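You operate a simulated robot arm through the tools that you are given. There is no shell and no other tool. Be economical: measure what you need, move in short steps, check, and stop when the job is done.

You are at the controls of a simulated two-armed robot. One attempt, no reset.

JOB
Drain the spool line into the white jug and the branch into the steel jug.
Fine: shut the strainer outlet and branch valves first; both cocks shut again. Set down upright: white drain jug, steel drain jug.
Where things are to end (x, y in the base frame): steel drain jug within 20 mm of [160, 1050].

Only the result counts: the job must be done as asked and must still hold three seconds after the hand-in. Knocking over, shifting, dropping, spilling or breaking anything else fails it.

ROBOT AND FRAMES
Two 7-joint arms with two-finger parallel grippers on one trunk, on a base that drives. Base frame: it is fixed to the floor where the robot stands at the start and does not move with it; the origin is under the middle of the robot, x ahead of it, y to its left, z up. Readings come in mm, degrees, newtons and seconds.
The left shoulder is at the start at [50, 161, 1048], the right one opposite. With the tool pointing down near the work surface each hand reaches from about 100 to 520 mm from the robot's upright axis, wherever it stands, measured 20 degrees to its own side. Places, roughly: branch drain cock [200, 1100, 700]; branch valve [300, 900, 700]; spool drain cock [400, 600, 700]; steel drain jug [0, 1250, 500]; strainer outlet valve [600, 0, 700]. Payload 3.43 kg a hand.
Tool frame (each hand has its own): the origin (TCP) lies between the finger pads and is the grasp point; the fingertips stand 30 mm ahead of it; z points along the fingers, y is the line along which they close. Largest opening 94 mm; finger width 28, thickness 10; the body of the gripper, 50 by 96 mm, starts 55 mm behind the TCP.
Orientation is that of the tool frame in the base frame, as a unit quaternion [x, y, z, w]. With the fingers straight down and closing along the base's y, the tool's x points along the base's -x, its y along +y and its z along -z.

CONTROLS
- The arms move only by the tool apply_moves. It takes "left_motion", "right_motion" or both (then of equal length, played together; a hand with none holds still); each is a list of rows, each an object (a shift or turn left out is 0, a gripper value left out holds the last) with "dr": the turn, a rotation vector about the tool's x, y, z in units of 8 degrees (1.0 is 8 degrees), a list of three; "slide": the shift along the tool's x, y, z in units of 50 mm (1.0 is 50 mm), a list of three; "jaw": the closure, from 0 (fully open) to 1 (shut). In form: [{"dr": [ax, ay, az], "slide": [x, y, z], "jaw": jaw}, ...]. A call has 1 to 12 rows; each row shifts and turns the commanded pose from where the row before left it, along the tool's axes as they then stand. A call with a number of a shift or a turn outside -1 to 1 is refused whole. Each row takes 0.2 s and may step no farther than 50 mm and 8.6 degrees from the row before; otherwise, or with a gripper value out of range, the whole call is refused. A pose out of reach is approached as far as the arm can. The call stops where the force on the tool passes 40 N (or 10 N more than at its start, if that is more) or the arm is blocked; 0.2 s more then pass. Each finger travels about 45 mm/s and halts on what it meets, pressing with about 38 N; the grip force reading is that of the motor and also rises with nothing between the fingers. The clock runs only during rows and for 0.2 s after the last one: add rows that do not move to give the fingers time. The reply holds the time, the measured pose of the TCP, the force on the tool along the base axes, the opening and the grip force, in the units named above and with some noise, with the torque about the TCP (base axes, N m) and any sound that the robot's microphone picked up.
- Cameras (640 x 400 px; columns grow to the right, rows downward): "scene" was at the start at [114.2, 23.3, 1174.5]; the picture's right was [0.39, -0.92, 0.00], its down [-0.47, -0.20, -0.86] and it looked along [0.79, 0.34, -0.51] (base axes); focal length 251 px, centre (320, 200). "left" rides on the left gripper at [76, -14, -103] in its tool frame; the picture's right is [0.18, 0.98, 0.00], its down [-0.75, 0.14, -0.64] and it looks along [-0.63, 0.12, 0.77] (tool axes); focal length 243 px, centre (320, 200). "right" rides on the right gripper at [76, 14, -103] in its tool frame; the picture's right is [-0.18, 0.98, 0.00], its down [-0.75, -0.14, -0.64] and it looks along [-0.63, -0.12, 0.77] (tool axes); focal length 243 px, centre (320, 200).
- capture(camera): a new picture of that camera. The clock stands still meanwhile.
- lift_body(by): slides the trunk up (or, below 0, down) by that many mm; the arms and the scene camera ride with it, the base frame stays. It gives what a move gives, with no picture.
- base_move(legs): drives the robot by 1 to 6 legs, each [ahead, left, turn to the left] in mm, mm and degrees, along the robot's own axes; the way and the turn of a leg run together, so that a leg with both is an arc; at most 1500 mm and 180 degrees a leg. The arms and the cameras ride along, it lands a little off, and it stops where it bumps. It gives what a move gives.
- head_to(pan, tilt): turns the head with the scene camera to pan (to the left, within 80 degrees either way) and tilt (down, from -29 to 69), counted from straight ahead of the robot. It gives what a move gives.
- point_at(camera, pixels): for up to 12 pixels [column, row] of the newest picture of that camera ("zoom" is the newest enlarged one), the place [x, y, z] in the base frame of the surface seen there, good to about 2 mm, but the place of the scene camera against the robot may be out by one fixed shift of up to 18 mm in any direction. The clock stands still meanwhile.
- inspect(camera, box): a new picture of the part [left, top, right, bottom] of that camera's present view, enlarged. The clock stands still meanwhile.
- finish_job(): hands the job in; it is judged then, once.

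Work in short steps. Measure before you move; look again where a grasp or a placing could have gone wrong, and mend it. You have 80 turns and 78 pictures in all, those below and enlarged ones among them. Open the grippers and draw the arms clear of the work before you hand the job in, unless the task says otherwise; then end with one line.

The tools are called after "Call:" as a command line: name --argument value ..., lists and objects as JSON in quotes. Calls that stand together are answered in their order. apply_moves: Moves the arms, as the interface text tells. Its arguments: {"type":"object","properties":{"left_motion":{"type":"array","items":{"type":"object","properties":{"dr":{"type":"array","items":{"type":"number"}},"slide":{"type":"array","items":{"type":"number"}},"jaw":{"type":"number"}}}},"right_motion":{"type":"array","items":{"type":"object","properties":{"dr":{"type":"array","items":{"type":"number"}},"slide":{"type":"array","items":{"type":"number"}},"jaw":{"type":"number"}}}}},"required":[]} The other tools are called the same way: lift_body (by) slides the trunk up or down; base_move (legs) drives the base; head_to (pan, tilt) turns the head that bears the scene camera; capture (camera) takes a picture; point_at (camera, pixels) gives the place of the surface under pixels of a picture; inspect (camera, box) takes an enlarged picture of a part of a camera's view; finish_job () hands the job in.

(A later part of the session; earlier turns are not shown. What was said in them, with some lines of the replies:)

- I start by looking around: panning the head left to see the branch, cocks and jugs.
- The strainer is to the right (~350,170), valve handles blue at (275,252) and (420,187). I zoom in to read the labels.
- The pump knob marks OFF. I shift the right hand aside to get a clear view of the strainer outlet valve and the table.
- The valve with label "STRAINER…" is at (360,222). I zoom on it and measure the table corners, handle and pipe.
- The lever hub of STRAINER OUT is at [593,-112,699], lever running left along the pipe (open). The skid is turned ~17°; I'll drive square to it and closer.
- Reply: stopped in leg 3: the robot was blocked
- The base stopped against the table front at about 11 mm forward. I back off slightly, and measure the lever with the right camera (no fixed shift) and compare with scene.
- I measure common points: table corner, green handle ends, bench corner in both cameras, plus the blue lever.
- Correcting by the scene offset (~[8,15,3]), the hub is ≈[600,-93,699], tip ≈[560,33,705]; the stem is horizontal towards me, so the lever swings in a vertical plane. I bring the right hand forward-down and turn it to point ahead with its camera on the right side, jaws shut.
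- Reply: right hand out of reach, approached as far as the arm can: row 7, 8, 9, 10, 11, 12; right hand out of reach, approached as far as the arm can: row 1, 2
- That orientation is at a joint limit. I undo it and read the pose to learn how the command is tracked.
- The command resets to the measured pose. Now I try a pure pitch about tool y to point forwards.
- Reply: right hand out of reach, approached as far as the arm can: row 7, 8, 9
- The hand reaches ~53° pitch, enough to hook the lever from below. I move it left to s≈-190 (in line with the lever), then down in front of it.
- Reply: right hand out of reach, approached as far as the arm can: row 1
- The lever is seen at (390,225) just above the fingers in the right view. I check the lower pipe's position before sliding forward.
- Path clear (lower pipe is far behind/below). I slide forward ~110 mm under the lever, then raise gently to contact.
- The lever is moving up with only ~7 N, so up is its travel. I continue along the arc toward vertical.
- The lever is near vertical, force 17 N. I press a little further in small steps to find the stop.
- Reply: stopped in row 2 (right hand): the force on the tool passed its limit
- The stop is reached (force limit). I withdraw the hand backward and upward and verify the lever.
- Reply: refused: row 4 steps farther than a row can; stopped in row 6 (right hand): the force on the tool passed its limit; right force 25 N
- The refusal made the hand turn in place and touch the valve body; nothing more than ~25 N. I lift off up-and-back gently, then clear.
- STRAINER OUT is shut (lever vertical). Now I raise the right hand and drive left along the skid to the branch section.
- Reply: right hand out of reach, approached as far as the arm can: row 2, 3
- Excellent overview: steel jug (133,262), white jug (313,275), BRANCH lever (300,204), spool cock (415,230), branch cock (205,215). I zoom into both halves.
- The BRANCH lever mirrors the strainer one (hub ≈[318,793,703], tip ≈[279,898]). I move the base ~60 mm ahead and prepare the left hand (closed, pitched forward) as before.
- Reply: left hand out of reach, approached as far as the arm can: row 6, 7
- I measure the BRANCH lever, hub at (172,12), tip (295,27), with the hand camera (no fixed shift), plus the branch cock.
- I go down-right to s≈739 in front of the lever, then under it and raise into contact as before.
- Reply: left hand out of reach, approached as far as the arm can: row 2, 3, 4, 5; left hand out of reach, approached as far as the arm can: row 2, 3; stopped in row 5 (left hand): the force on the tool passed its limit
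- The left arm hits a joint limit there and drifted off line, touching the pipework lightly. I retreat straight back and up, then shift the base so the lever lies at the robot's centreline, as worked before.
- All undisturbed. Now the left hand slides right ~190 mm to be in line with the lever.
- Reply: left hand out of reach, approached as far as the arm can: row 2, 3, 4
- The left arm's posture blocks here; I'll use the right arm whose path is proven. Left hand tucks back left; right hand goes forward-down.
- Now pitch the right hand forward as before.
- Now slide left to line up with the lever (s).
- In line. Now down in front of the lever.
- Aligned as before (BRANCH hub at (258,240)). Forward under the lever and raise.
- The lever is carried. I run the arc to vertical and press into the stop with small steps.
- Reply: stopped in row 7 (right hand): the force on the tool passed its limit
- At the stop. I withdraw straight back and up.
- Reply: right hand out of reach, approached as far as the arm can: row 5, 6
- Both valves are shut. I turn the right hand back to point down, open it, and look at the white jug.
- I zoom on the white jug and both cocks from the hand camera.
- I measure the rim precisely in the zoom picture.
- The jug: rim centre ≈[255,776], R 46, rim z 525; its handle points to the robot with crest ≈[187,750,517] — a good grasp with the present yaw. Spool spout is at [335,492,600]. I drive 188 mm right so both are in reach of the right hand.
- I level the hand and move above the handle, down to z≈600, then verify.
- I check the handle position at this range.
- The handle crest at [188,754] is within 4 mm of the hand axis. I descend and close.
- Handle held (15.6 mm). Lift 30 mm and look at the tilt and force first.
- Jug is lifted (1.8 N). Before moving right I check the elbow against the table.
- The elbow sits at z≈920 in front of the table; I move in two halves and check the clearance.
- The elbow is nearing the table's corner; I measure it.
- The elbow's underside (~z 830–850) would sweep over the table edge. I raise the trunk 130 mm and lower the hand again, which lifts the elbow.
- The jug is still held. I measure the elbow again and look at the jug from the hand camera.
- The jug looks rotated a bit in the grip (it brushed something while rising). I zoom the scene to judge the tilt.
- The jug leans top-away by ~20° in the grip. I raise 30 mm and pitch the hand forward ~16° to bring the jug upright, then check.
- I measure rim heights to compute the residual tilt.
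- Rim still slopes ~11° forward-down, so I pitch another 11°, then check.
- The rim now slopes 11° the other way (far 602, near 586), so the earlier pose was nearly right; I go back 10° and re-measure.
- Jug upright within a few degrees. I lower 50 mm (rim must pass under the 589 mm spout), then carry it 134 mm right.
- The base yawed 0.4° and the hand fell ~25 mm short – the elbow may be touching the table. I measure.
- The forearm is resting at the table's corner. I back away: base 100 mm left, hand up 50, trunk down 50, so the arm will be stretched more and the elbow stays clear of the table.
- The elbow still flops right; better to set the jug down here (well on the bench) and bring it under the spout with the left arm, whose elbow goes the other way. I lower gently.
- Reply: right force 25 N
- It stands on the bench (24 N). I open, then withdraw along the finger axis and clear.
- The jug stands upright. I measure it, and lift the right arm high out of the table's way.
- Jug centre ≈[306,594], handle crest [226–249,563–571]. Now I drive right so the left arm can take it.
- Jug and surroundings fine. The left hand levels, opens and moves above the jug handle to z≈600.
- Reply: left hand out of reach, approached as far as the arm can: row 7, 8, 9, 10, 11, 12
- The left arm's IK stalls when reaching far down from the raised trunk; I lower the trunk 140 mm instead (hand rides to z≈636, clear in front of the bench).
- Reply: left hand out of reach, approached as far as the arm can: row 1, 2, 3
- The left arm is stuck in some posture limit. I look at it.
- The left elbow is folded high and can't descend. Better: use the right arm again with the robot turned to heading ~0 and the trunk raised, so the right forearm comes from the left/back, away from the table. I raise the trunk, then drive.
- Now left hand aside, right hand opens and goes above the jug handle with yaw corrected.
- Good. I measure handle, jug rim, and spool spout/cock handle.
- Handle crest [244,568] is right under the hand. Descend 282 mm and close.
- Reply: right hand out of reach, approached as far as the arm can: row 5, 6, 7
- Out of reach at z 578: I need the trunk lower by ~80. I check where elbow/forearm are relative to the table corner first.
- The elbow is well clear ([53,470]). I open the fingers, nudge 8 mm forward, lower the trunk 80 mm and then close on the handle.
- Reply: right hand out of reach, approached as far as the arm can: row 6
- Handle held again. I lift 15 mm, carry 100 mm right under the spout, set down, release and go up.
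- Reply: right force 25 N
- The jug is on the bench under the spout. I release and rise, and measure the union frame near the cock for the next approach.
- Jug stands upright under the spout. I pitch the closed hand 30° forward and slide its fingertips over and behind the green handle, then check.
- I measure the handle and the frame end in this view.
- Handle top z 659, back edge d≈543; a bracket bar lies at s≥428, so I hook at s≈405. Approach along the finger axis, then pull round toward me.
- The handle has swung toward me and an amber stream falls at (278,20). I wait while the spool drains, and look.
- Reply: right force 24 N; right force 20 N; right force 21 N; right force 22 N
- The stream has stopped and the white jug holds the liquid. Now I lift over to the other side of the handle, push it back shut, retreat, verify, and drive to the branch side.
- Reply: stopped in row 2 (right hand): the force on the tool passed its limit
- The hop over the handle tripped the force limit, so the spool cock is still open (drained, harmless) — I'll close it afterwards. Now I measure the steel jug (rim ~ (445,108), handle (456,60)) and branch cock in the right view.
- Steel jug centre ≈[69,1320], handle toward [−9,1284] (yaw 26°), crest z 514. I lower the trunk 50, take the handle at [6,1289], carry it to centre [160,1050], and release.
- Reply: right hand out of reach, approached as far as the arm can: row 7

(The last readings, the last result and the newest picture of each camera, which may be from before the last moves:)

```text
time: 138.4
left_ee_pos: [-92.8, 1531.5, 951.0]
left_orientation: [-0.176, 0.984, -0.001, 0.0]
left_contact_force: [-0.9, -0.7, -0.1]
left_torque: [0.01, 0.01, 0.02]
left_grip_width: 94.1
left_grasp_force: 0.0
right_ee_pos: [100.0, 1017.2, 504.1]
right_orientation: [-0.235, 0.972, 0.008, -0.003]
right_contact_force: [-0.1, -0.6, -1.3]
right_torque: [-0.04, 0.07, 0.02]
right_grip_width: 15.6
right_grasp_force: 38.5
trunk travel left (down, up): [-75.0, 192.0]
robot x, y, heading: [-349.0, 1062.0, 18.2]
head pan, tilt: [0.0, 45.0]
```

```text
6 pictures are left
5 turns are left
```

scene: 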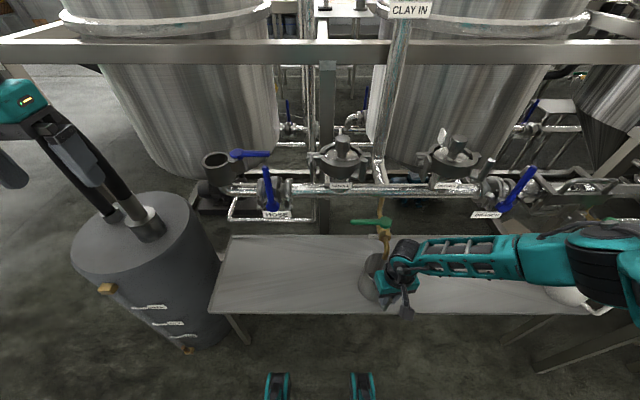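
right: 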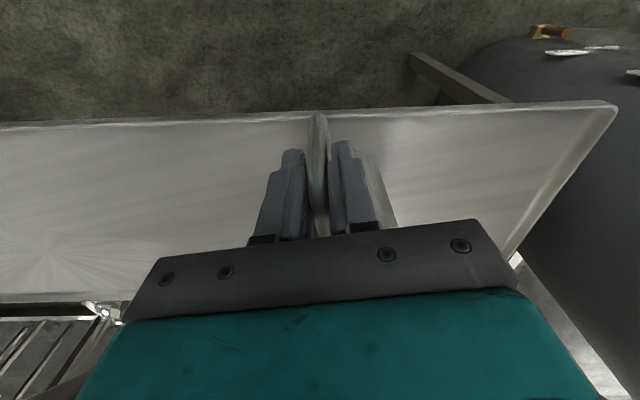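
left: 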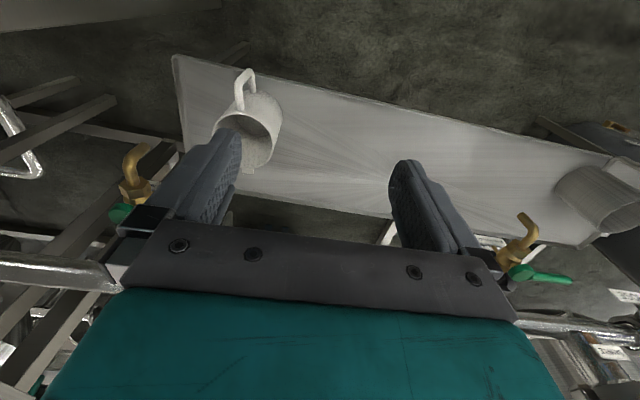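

Jug is carried to ≈[161,1048], hanging a couple of mm above the bench. I set it down, release, rise, and take the start pose above the branch cock handle; I also measure the thin pipe near it.

Call:
point_at --camera "scene" --pixels '[[300, 221], [313, 225], [270, 219], [352, 222], [240, 217], [386, 222], [375, 221], [383, 235]]'

Call:
apply_moves --right_motion '[{"slide": [0, 0, 0.08]}, {"jaw": 0.5}, {"jaw": 0}, {"jaw": 0}, {"jaw": 0}, {"slide": [0, 0, -0.6]}, {"slide": [0, 0, -1]}, {"slide": [0, 0, -1]}, {"slide": [0, 0, -1]}, {"slide": [0, 0, -1]}, {"slide": [0, 0, -0.5]}]'

Call:
apply_moves --right_motion '[{"dr": [0, -1, 0], "jaw": 1}, {"dr": [0, -1, 0]}, {"dr": [0, -1, 0]}, {"dr": [0, -0.85, 0]}, {"slide": [-0.643, 0.221, 0.387]}, {"slide": [-0.643, 0.221, 0.387]}, {"slide": [-0.643, 0.221, 0.387]}, {}]'

Call:
capture --camera "right"

Call:
point_at --camera "right" --pixels '[[225, 80], [215, 80], [240, 80], [290, 70], [290, 75], [290, 80], [290, 88], [290, 96], [338, 74], [340, 83], [320, 103], [320, 120]]'

```text
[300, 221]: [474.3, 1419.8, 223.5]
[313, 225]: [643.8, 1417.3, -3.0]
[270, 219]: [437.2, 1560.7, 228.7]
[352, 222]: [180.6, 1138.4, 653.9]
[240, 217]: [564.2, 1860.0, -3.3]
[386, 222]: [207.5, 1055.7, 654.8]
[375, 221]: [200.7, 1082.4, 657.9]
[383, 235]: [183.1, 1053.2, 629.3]
```

```text
time: 140.8
left_ee_pos: [-94.0, 1532.1, 952.0]
left_orientation: [-0.176, 0.984, -0.001, 0.001]
left_contact_force: [-0.4, 0.7, -0.9]
left_torque: [-0.01, 0.01, -0.01]
left_grip_width: 94.1
left_grasp_force: 0.1
right_ee_pos: [101.4, 1016.4, 755.8]
right_orientation: [-0.236, 0.972, 0.006, -0.002]
right_contact_force: [0.0, 0.3, 0.0]
right_torque: [0.01, 0.0, -0.02]
right_grip_width: 93.8
right_grasp_force: 0.1
trunk travel left (down, up): [-75.0, 192.0]
robot x, y, heading: [-346.9, 1065.4, 18.1]
head pan, tilt: [0.0, 45.0]
```

```text
time: 142.6
left_ee_pos: [-93.9, 1531.6, 951.3]
left_orientation: [-0.176, 0.984, -0.001, -0.001]
left_contact_force: [-0.2, 0.9, 1.2]
left_torque: [0.0, 0.0, 0.04]
left_grip_width: 94.1
left_grasp_force: 0.1
right_ee_pos: [186.7, 1094.6, 754.2]
right_orientation: [-0.224, 0.938, 0.069, 0.256]
right_contact_force: [0.4, -0.5, -0.4]
right_torque: [0.02, -0.01, -0.01]
right_grip_width: 0.0
right_grasp_force: 33.6
trunk travel left (down, up): [-75.0, 192.0]
robot x, y, heading: [-345.6, 1060.6, 18.1]
head pan, tilt: [0.0, 45.0]
```

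```text
5 pictures are left
```

right: 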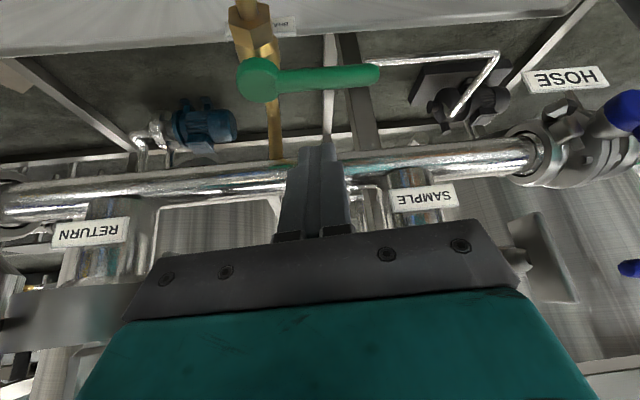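

```text
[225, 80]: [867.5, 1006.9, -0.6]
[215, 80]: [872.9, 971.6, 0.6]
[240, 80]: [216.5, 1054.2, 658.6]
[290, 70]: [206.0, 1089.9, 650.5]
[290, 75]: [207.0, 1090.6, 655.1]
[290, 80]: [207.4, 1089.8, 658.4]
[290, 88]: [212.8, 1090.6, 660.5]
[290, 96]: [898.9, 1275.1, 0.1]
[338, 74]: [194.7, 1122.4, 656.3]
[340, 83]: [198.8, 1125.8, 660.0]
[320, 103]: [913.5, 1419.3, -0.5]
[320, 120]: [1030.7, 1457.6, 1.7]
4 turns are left
```

Handle is clear behind. I hook and pull it open, wait ~25 s for the branch to drain, hop over with a higher lift, push it shut, retreat, inspect, and drive back to the spool cock.

Call:
apply_moves --right_motion '[{"slide": [0.132, -0.032, 0.9]}, {"slide": [0.132, -0.032, 0.9]}, {}]'

Call:
apply_moves --right_motion '[{"slide": [0.283, 0.117, -0.17]}, {"slide": [0.353, -0.007, -0.212]}, {"slide": [0.231, -0.16, -0.255]}, {"slide": [0.2, -0.28, -0.236]}, {"slide": [0.012, -0.15, 0]}, {}]'

Call:
apply_moves --right_motion '[{}, {}, {}, {}, {}, {}, {}, {}, {}, {}, {}, {}]'

Call:
apply_moves --right_motion '[{}, {}, {}, {}, {}, {}, {}, {}, {}, {}, {}, {}]'

Call:
apply_moves --right_motion '[{}, {}, {}, {}, {}, {}, {}, {}, {}, {}, {}, {}]'

Call:
apply_moves --right_motion '[{}, {}, {}, {}, {}, {}, {}, {}, {}, {}, {}, {}]'

Call:
apply_moves --right_motion '[{}, {}, {}, {}, {}, {}, {}, {}, {}, {}, {}, {}]'

Call:
apply_moves --right_motion '[{}, {}, {}, {}, {}, {}, {}, {}, {}, {}, {}, {}]'

Call:
apply_moves --right_motion '[{}, {}, {}, {}, {}, {}, {}, {}, {}, {}, {}, {}]'

Call:
apply_moves --right_motion '[{}, {}, {}, {}, {}, {}, {}, {}, {}, {}, {}, {}]'

Call:
apply_moves --right_motion '[{}, {}, {}, {}, {}, {}, {}, {}, {}, {}, {}, {}]'

Call:
apply_moves --right_motion '[{"slide": [0, 0.15, 0]}, {}, {"slide": [-0.409, 0, -0.688]}, {"slide": [-0.409, 0, -0.688]}, {}, {"slide": [0, -0.6, 0]}, {"slide": [0, -0.6, 0]}, {}, {"slide": [0.409, 0, 0.688]}, {"slide": [0.409, 0, 0.688]}, {}]'

Call:
apply_moves --right_motion '[{"slide": [0, 0.4, 0]}, {"slide": [0.036, 0.327, -0.022]}, {"slide": [-0.05, 0.316, 0.03]}, {"slide": [-0.166, 0.279, 0.1]}, {"slide": [-0.295, 0.181, 0.177]}, {"slide": [-0.103, -0.014, 0.062]}, {"slide": [-0.086, 0, 0.052]}, {"slide": [-0.06, 0, 0.036]}, {}]'

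Call:
apply_moves --right_motion '[{"slide": [0.4, 0, -0.3]}, {"slide": [0.1, 0, -0.95]}, {"slide": [0, 0, -1]}, {"slide": [0, 0, -1]}, {"slide": [0, 0, -1]}, {"slide": [0.5, 0, -0.3]}, {"slide": [0.5, 0, -0.3]}]'

Call:
inspect --camera "scene" --box '[300, 170, 460, 310]'

Call:
lift_body --by 50

Call:
base_move --legs '[[-30, 0, 0], [0, 0, -18], [0, -470, 0], [165, 0, 0]]'

Call:
capture --camera "scene"

```text
time: 143.4
left_ee_pos: [-94.1, 1531.9, 951.6]
left_orientation: [-0.176, 0.984, 0.0, -0.001]
left_contact_force: [0.1, 0.5, -0.1]
left_torque: [-0.02, -0.02, -0.01]
left_grip_width: 93.8
left_grasp_force: 0.1
right_ee_pos: [219.5, 1109.0, 671.7]
right_orientation: [-0.224, 0.937, 0.07, 0.257]
right_contact_force: [3.7, 1.1, 2.5]
right_torque: [0.05, 0.0, 0.03]
right_grip_width: 0.1
right_grasp_force: 33.2
trunk travel left (down, up): [-75.0, 192.0]
robot x, y, heading: [-350.0, 1064.3, 18.1]
head pan, tilt: [0.0, 45.0]
```

```text
time: 144.8
left_ee_pos: [-94.2, 1534.1, 950.5]
left_orientation: [-0.177, 0.984, -0.002, 0.0]
left_contact_force: [-0.1, -0.3, 0.6]
left_torque: [0.01, -0.03, -0.02]
left_grip_width: 93.8
left_grasp_force: 0.0
right_ee_pos: [164.1, 1066.1, 681.0]
right_orientation: [-0.23, 0.936, 0.079, 0.255]
right_contact_force: [-4.5, 36.6, -7.0]
right_torque: [1.03, 0.15, 0.17]
right_grip_width: 0.0
right_grasp_force: 33.6
trunk travel left (down, up): [-75.0, 192.0]
robot x, y, heading: [-351.1, 1069.1, 18.0]
head pan, tilt: [0.0, 45.0]
```

```text
time: 147.4
left_ee_pos: [-93.4, 1532.8, 951.1]
left_orientation: [-0.176, 0.984, -0.002, 0.0]
left_contact_force: [-0.5, -0.3, 0.4]
left_torque: [0.01, 0.01, 0.0]
left_grip_width: 93.8
left_grasp_force: 0.0
right_ee_pos: [163.5, 1064.8, 683.2]
right_orientation: [-0.231, 0.935, 0.08, 0.257]
right_contact_force: [-10.9, 31.9, 1.8]
right_torque: [0.94, 0.32, 0.13]
right_grip_width: 0.0
right_grasp_force: 32.1
trunk travel left (down, up): [-75.0, 192.0]
robot x, y, heading: [-350.3, 1065.6, 18.1]
head pan, tilt: [0.0, 45.0]
```

```text
time: 150.0
left_ee_pos: [-94.3, 1533.5, 949.7]
left_orientation: [-0.177, 0.984, -0.003, 0.0]
left_contact_force: [0.0, 0.0, -0.7]
left_torque: [0.0, -0.01, 0.02]
left_grip_width: 93.8
left_grasp_force: 0.0
right_ee_pos: [163.8, 1065.4, 683.9]
right_orientation: [-0.23, 0.935, 0.08, 0.257]
right_contact_force: [-9.2, 32.5, 4.4]
right_torque: [0.94, 0.24, 0.14]
right_grip_width: 0.1
right_grasp_force: 32.7
trunk travel left (down, up): [-75.0, 192.0]
robot x, y, heading: [-347.7, 1062.7, 18.0]
head pan, tilt: [0.0, 45.0]
```

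```text
time: 152.6
left_ee_pos: [-93.6, 1533.7, 949.3]
left_orientation: [-0.175, 0.984, -0.001, 0.0]
left_contact_force: [0.7, -0.5, 0.4]
left_torque: [-0.02, 0.01, 0.02]
left_grip_width: 94.4
left_grasp_force: 0.0
right_ee_pos: [161.3, 1065.9, 685.0]
right_orientation: [-0.231, 0.935, 0.08, 0.257]
right_contact_force: [-10.9, 32.7, 4.2]
right_torque: [0.91, 0.24, 0.11]
right_grip_width: 0.1
right_grasp_force: 32.8
trunk travel left (down, up): [-75.0, 192.0]
robot x, y, heading: [-351.2, 1062.1, 18.0]
head pan, tilt: [0.0, 45.0]
```

```text
time: 155.2
left_ee_pos: [-95.1, 1531.7, 950.6]
left_orientation: [-0.176, 0.984, -0.002, 0.0]
left_contact_force: [1.2, -1.3, -0.1]
left_torque: [-0.03, -0.02, 0.0]
left_grip_width: 93.9
left_grasp_force: 0.1
right_ee_pos: [162.7, 1065.9, 683.7]
right_orientation: [-0.231, 0.935, 0.079, 0.256]
right_contact_force: [-11.7, 32.0, 3.6]
right_torque: [0.93, 0.3, 0.14]
right_grip_width: 0.1
right_grasp_force: 32.8
trunk travel left (down, up): [-75.0, 192.0]
robot x, y, heading: [-344.2, 1063.6, 18.2]
head pan, tilt: [0.0, 45.0]
```

```text
time: 157.8
left_ee_pos: [-93.8, 1532.4, 949.3]
left_orientation: [-0.175, 0.984, -0.003, 0.001]
left_contact_force: [-0.3, -0.3, 0.9]
left_torque: [0.01, -0.03, -0.02]
left_grip_width: 94.2
left_grasp_force: 0.0
right_ee_pos: [163.2, 1065.6, 683.7]
right_orientation: [-0.231, 0.935, 0.079, 0.256]
right_contact_force: [-10.7, 31.5, 5.1]
right_torque: [0.89, 0.27, 0.1]
right_grip_width: 0.0
right_grasp_force: 33.4
trunk travel left (down, up): [-75.0, 192.0]
robot x, y, heading: [-347.1, 1067.1, 17.8]
head pan, tilt: [0.0, 45.0]
```

```text
time: 160.4
left_ee_pos: [-92.7, 1533.2, 950.5]
left_orientation: [-0.176, 0.984, -0.001, 0.0]
left_contact_force: [-0.5, -0.3, 0.0]
left_torque: [-0.03, 0.0, 0.01]
left_grip_width: 94.3
left_grasp_force: 0.0
right_ee_pos: [162.2, 1065.8, 682.9]
right_orientation: [-0.231, 0.935, 0.079, 0.257]
right_contact_force: [-11.0, 32.5, 4.8]
right_torque: [0.88, 0.33, 0.12]
right_grip_width: 0.0
right_grasp_force: 32.8
trunk travel left (down, up): [-75.0, 192.0]
robot x, y, heading: [-348.8, 1063.7, 18.0]
head pan, tilt: [0.0, 45.0]
```

```text
time: 163.0
left_ee_pos: [-93.8, 1533.2, 950.7]
left_orientation: [-0.177, 0.984, -0.001, 0.001]
left_contact_force: [-0.4, 0.1, 0.7]
left_torque: [-0.02, -0.01, 0.0]
left_grip_width: 94.0
left_grasp_force: 0.0
right_ee_pos: [163.1, 1065.5, 682.9]
right_orientation: [-0.231, 0.935, 0.079, 0.257]
right_contact_force: [-10.8, 32.2, 4.8]
right_torque: [0.9, 0.29, 0.13]
right_grip_width: 0.0
right_grasp_force: 33.3
trunk travel left (down, up): [-75.0, 192.0]
robot x, y, heading: [-344.9, 1063.3, 18.1]
head pan, tilt: [0.0, 45.0]
```

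```text
time: 165.6
left_ee_pos: [-94.4, 1532.7, 950.6]
left_orientation: [-0.177, 0.984, -0.002, 0.0]
left_contact_force: [-0.3, -0.3, 0.3]
left_torque: [0.02, -0.02, -0.01]
left_grip_width: 94.0
left_grasp_force: 0.1
right_ee_pos: [163.2, 1066.8, 683.9]
right_orientation: [-0.23, 0.935, 0.079, 0.257]
right_contact_force: [-10.9, 32.2, 4.7]
right_torque: [0.89, 0.31, 0.1]
right_grip_width: 0.0
right_grasp_force: 33.1
trunk travel left (down, up): [-75.0, 192.0]
robot x, y, heading: [-350.0, 1064.7, 18.3]
head pan, tilt: [0.0, 45.0]
```

```text
time: 168.2
left_ee_pos: [-94.1, 1533.3, 951.5]
left_orientation: [-0.177, 0.984, -0.001, 0.0]
left_contact_force: [-0.1, -0.8, -0.3]
left_torque: [-0.01, 0.01, -0.02]
left_grip_width: 93.9
left_grasp_force: 0.0
right_ee_pos: [162.8, 1064.8, 683.8]
right_orientation: [-0.231, 0.935, 0.079, 0.256]
right_contact_force: [-10.9, 32.4, 4.7]
right_torque: [0.92, 0.3, 0.12]
right_grip_width: 0.1
right_grasp_force: 33.1
trunk travel left (down, up): [-75.0, 192.0]
robot x, y, heading: [-350.4, 1064.6, 18.1]
head pan, tilt: [0.0, 45.0]
```

```text
time: 170.6
left_ee_pos: [-93.3, 1531.4, 950.3]
left_orientation: [-0.177, 0.984, -0.001, 0.0]
left_contact_force: [-0.4, 0.6, -0.3]
left_torque: [-0.01, 0.01, 0.01]
left_grip_width: 94.0
left_grasp_force: 0.0
right_ee_pos: [194.0, 1010.9, 679.6]
right_orientation: [-0.223, 0.938, 0.069, 0.257]
right_contact_force: [-0.7, -0.3, -0.2]
right_torque: [-0.01, -0.01, -0.02]
right_grip_width: 0.0
right_grasp_force: 33.4
trunk travel left (down, up): [-75.0, 192.0]
robot x, y, heading: [-348.4, 1063.5, 18.0]
head pan, tilt: [0.0, 45.0]
```

```text
time: 172.2
left_ee_pos: [-95.7, 1530.2, 952.4]
left_orientation: [-0.176, 0.984, -0.001, 0.001]
left_contact_force: [-0.3, 0.3, 0.3]
left_torque: [0.0, 0.02, -0.01]
left_grip_width: 93.8
left_grasp_force: 0.2
right_ee_pos: [186.5, 1091.6, 681.6]
right_orientation: [-0.224, 0.938, 0.069, 0.254]
right_contact_force: [-16.6, -10.4, 18.8]
right_torque: [-0.19, -0.09, -0.2]
right_grip_width: 0.0
right_grasp_force: 33.0
trunk travel left (down, up): [-75.0, 192.0]
robot x, y, heading: [-349.2, 1058.7, 17.9]
head pan, tilt: [0.0, 45.0]
stopped in row 7 (right hand): the force on the tool passed its limit (the readings are from after the stop); the commanded pose is now the measured one
```

```text
time: 173.8
left_ee_pos: [-93.0, 1531.6, 951.2]
left_orientation: [-0.176, 0.984, 0.0, 0.0]
left_contact_force: [-0.3, 0.4, 0.4]
left_torque: [0.01, -0.01, 0.01]
left_grip_width: 94.1
left_grasp_force: 0.0
right_ee_pos: [45.3, 1016.7, 849.6]
right_orientation: [-0.224, 0.939, 0.067, 0.252]
right_contact_force: [-0.4, 0.4, 0.6]
right_torque: [0.01, 0.0, -0.01]
right_grip_width: 0.2
right_grasp_force: 32.9
right hand out of reach, approached as far as the arm can: row 7
trunk travel left (down, up): [-75.0, 192.0]
robot x, y, heading: [-350.0, 1061.7, 17.9]
head pan, tilt: [0.0, 45.0]
```

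```text
2.86 times, centred on (380, 240) of scene
```

zoom: 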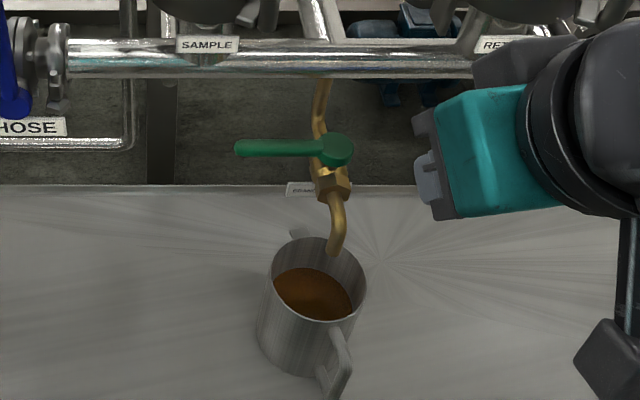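

```text
time: 174.7
left_ee_pos: [-93.8, 1531.4, 1001.5]
left_orientation: [-0.176, 0.984, -0.001, 0.0]
left_contact_force: [-0.1, 0.7, -0.2]
left_torque: [-0.01, -0.02, -0.02]
left_grip_width: 94.0
left_grasp_force: 0.1
right_ee_pos: [46.5, 1016.6, 899.4]
right_orientation: [-0.224, 0.939, 0.068, 0.251]
right_contact_force: [-0.3, 0.1, 0.3]
right_torque: [0.01, 0.01, 0.0]
right_grip_width: 0.1
right_grasp_force: 32.6
trunk travel left (down, up): [-125.0, 142.0]
robot x, y, heading: [-350.6, 1066.4, 17.7]
head pan, tilt: [0.0, 45.0]
```

```text
time: 180.0
left_ee_pos: [177.3, 943.0, 1001.8]
left_orientation: [-0.015, 1.0, 0.0, 0.0]
left_contact_force: [0.2, -0.1, 0.3]
left_torque: [0.02, 0.02, 0.0]
left_grip_width: 93.9
left_grasp_force: 0.0
right_ee_pos: [147.7, 411.1, 899.8]
right_orientation: [-0.07, 0.963, 0.027, 0.258]
right_contact_force: [0.4, -0.4, 0.3]
right_torque: [-0.01, -0.02, 0.03]
right_grip_width: 0.0
right_grasp_force: 32.8
trunk travel left (down, up): [-125.0, 142.0]
robot x, y, heading: [-213.6, 584.2, -0.9]
head pan, tilt: [0.0, 45.0]
```

```text
3 pictures are left
3 turns are left
```

scene: 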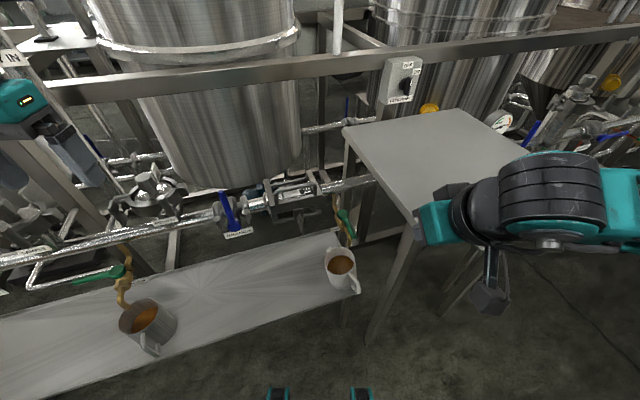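

Branch drained and its cock is shut; steel jug stands under its spout. The table edge blocks reaching the right of the spool handle with a closed hand, so I straddle it with open fingers and sweep it shut with the right finger.

Call:
apply_moves --right_motion '[{"slide": [-0.708, 0.285, 0.409], "jaw": 0}, {"slide": [-0.708, 0.285, 0.409]}, {"slide": [-0.708, 0.285, 0.409]}, {"slide": [-0.708, 0.285, 0.409]}, {"slide": [-0.708, 0.285, 0.409]}, {"dr": [-0.512, 0, -0.888]}, {"dr": [-0.512, 0, -0.888]}, {"slide": [0.433, 0, 0.75]}, {"slide": [0.433, 0, 0.75]}, {"slide": [0.433, 0, 0.75]}, {}]'

Call:
apply_moves --right_motion '[{"slide": [0.44, 0, 0.762]}, {"slide": [0.44, 0, 0.762]}, {}]'

Call:
apply_moves --right_motion '[{"slide": [0, 0.4, 0]}, {"slide": [0.036, 0.327, -0.022]}, {"slide": [-0.05, 0.316, 0.03]}, {"slide": [-0.166, 0.279, 0.1]}, {"slide": [-0.295, 0.181, 0.177]}, {"slide": [-0.103, -0.014, 0.062]}, {"slide": [-0.086, 0, 0.052]}, {"slide": [-0.06, 0, 0.036]}, {"slide": [-0.06, 0, 0.036]}, {}]'

Call:
apply_moves --right_motion '[{"slide": [0.4, 0, -0.3]}, {"slide": [0.1, 0, -0.95]}, {"slide": [0, 0, -1]}, {"slide": [0, 0, -1]}, {"slide": [0, 0, -1]}, {"slide": [0.5, 0, -0.3]}, {"slide": [0.5, 0, -0.3]}, {"slide": [0.5, 0, -0.3]}]'

Call:
inspect --camera "scene" --box '[270, 170, 400, 310]'

```text
time: 182.4
left_ee_pos: [178.0, 943.0, 1002.3]
left_orientation: [-0.014, 1.0, 0.0, 0.0]
left_contact_force: [-0.5, 0.3, 0.6]
left_torque: [-0.02, -0.01, 0.01]
left_grip_width: 94.0
left_grasp_force: 0.0
right_ee_pos: [339.7, 515.2, 771.5]
right_orientation: [-0.207, 0.942, 0.063, 0.254]
right_contact_force: [0.0, -0.2, -0.1]
right_torque: [0.0, -0.02, 0.03]
right_grip_width: 94.1
right_grasp_force: 0.0
trunk travel left (down, up): [-125.0, 142.0]
robot x, y, heading: [-209.8, 578.5, -0.4]
head pan, tilt: [0.0, 45.0]
```

```text
time: 183.2
left_ee_pos: [177.8, 942.8, 1001.8]
left_orientation: [-0.014, 1.0, 0.0, 0.0]
left_contact_force: [0.1, -0.6, -0.1]
left_torque: [-0.01, -0.02, 0.02]
left_grip_width: 94.0
left_grasp_force: 0.1
right_ee_pos: [341.2, 515.9, 683.5]
right_orientation: [-0.208, 0.943, 0.063, 0.254]
right_contact_force: [0.4, 0.0, -0.4]
right_torque: [0.02, 0.0, 0.0]
right_grip_width: 94.1
right_grasp_force: 0.2
trunk travel left (down, up): [-125.0, 142.0]
robot x, y, heading: [-211.0, 584.6, -0.6]
head pan, tilt: [0.0, 45.0]
```

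```text
time: 185.2
left_ee_pos: [175.8, 941.0, 1002.6]
left_orientation: [-0.014, 1.0, 0.001, 0.002]
left_contact_force: [-0.2, 0.2, 0.2]
left_torque: [-0.01, 0.03, -0.01]
left_grip_width: 94.0
left_grasp_force: 0.0
right_ee_pos: [341.8, 599.2, 683.5]
right_orientation: [-0.204, 0.944, 0.063, 0.25]
right_contact_force: [-18.8, -6.2, 19.6]
right_torque: [-0.96, -0.32, -1.1]
right_grip_width: 92.4
right_grasp_force: 0.1
trunk travel left (down, up): [-125.0, 142.0]
robot x, y, heading: [-212.6, 578.4, -0.7]
head pan, tilt: [0.0, 45.0]
stopped in row 9 (right hand): the force on the tool passed its limit (the readings are from after the stop); the commanded pose is now the measured one
```

```text
time: 186.9
left_ee_pos: [178.4, 942.0, 1002.3]
left_orientation: [-0.015, 1.0, -0.001, 0.0]
left_contact_force: [-0.8, -0.9, 0.7]
left_torque: [0.01, 0.02, 0.01]
left_grip_width: 94.0
left_grasp_force: 0.1
right_ee_pos: [149.1, 507.0, 854.1]
right_orientation: [-0.204, 0.944, 0.062, 0.25]
right_contact_force: [0.5, 0.7, -0.2]
right_torque: [-0.01, 0.03, 0.0]
right_grip_width: 94.0
right_grasp_force: 0.0
trunk travel left (down, up): [-125.0, 142.0]
robot x, y, heading: [-214.6, 581.1, -0.3]
head pan, tilt: [0.0, 45.0]
```

```text
2.86 times, centred on (335, 240) of scene
2 turns are left
```

zoom: 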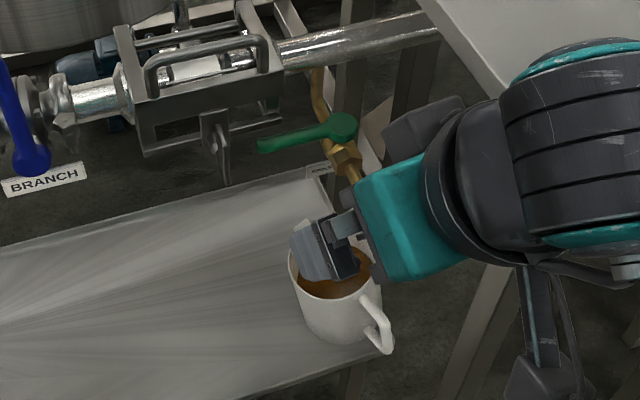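

The spool cock handle is back in its shut position against the stop, both jugs stand upright, and the grippers are open. I back the robot away 120 mm and hand in.

Call:
base_move --legs '[[-120, 0, 0]]'

Call:
finish_job

```text
time: 188.2
left_ee_pos: [59.8, 942.4, 1000.7]
left_orientation: [-0.015, 1.0, -0.001, 0.0]
left_contact_force: [-0.1, 0.0, -0.3]
left_torque: [0.03, -0.01, 0.01]
left_grip_width: 94.1
left_grasp_force: 0.0
right_ee_pos: [31.1, 508.9, 854.2]
right_orientation: [-0.204, 0.945, 0.062, 0.249]
right_contact_force: [-1.0, 0.4, -0.3]
right_torque: [-0.01, 0.0, -0.01]
right_grip_width: 94.2
right_grasp_force: 0.1
trunk travel left (down, up): [-125.0, 142.0]
robot x, y, heading: [-331.7, 578.8, -0.8]
head pan, tilt: [0.0, 45.0]
```

```text
The job is handed in.
```

The job is handed in: the strainer outlet and branch valves were shut first, the spool line drained into the white jug and the branch into the steel jug, both cocks are shut again, and both jugs stand upright, the steel one at about [161, 1048] (worked out from the gripper position, not measured after release).
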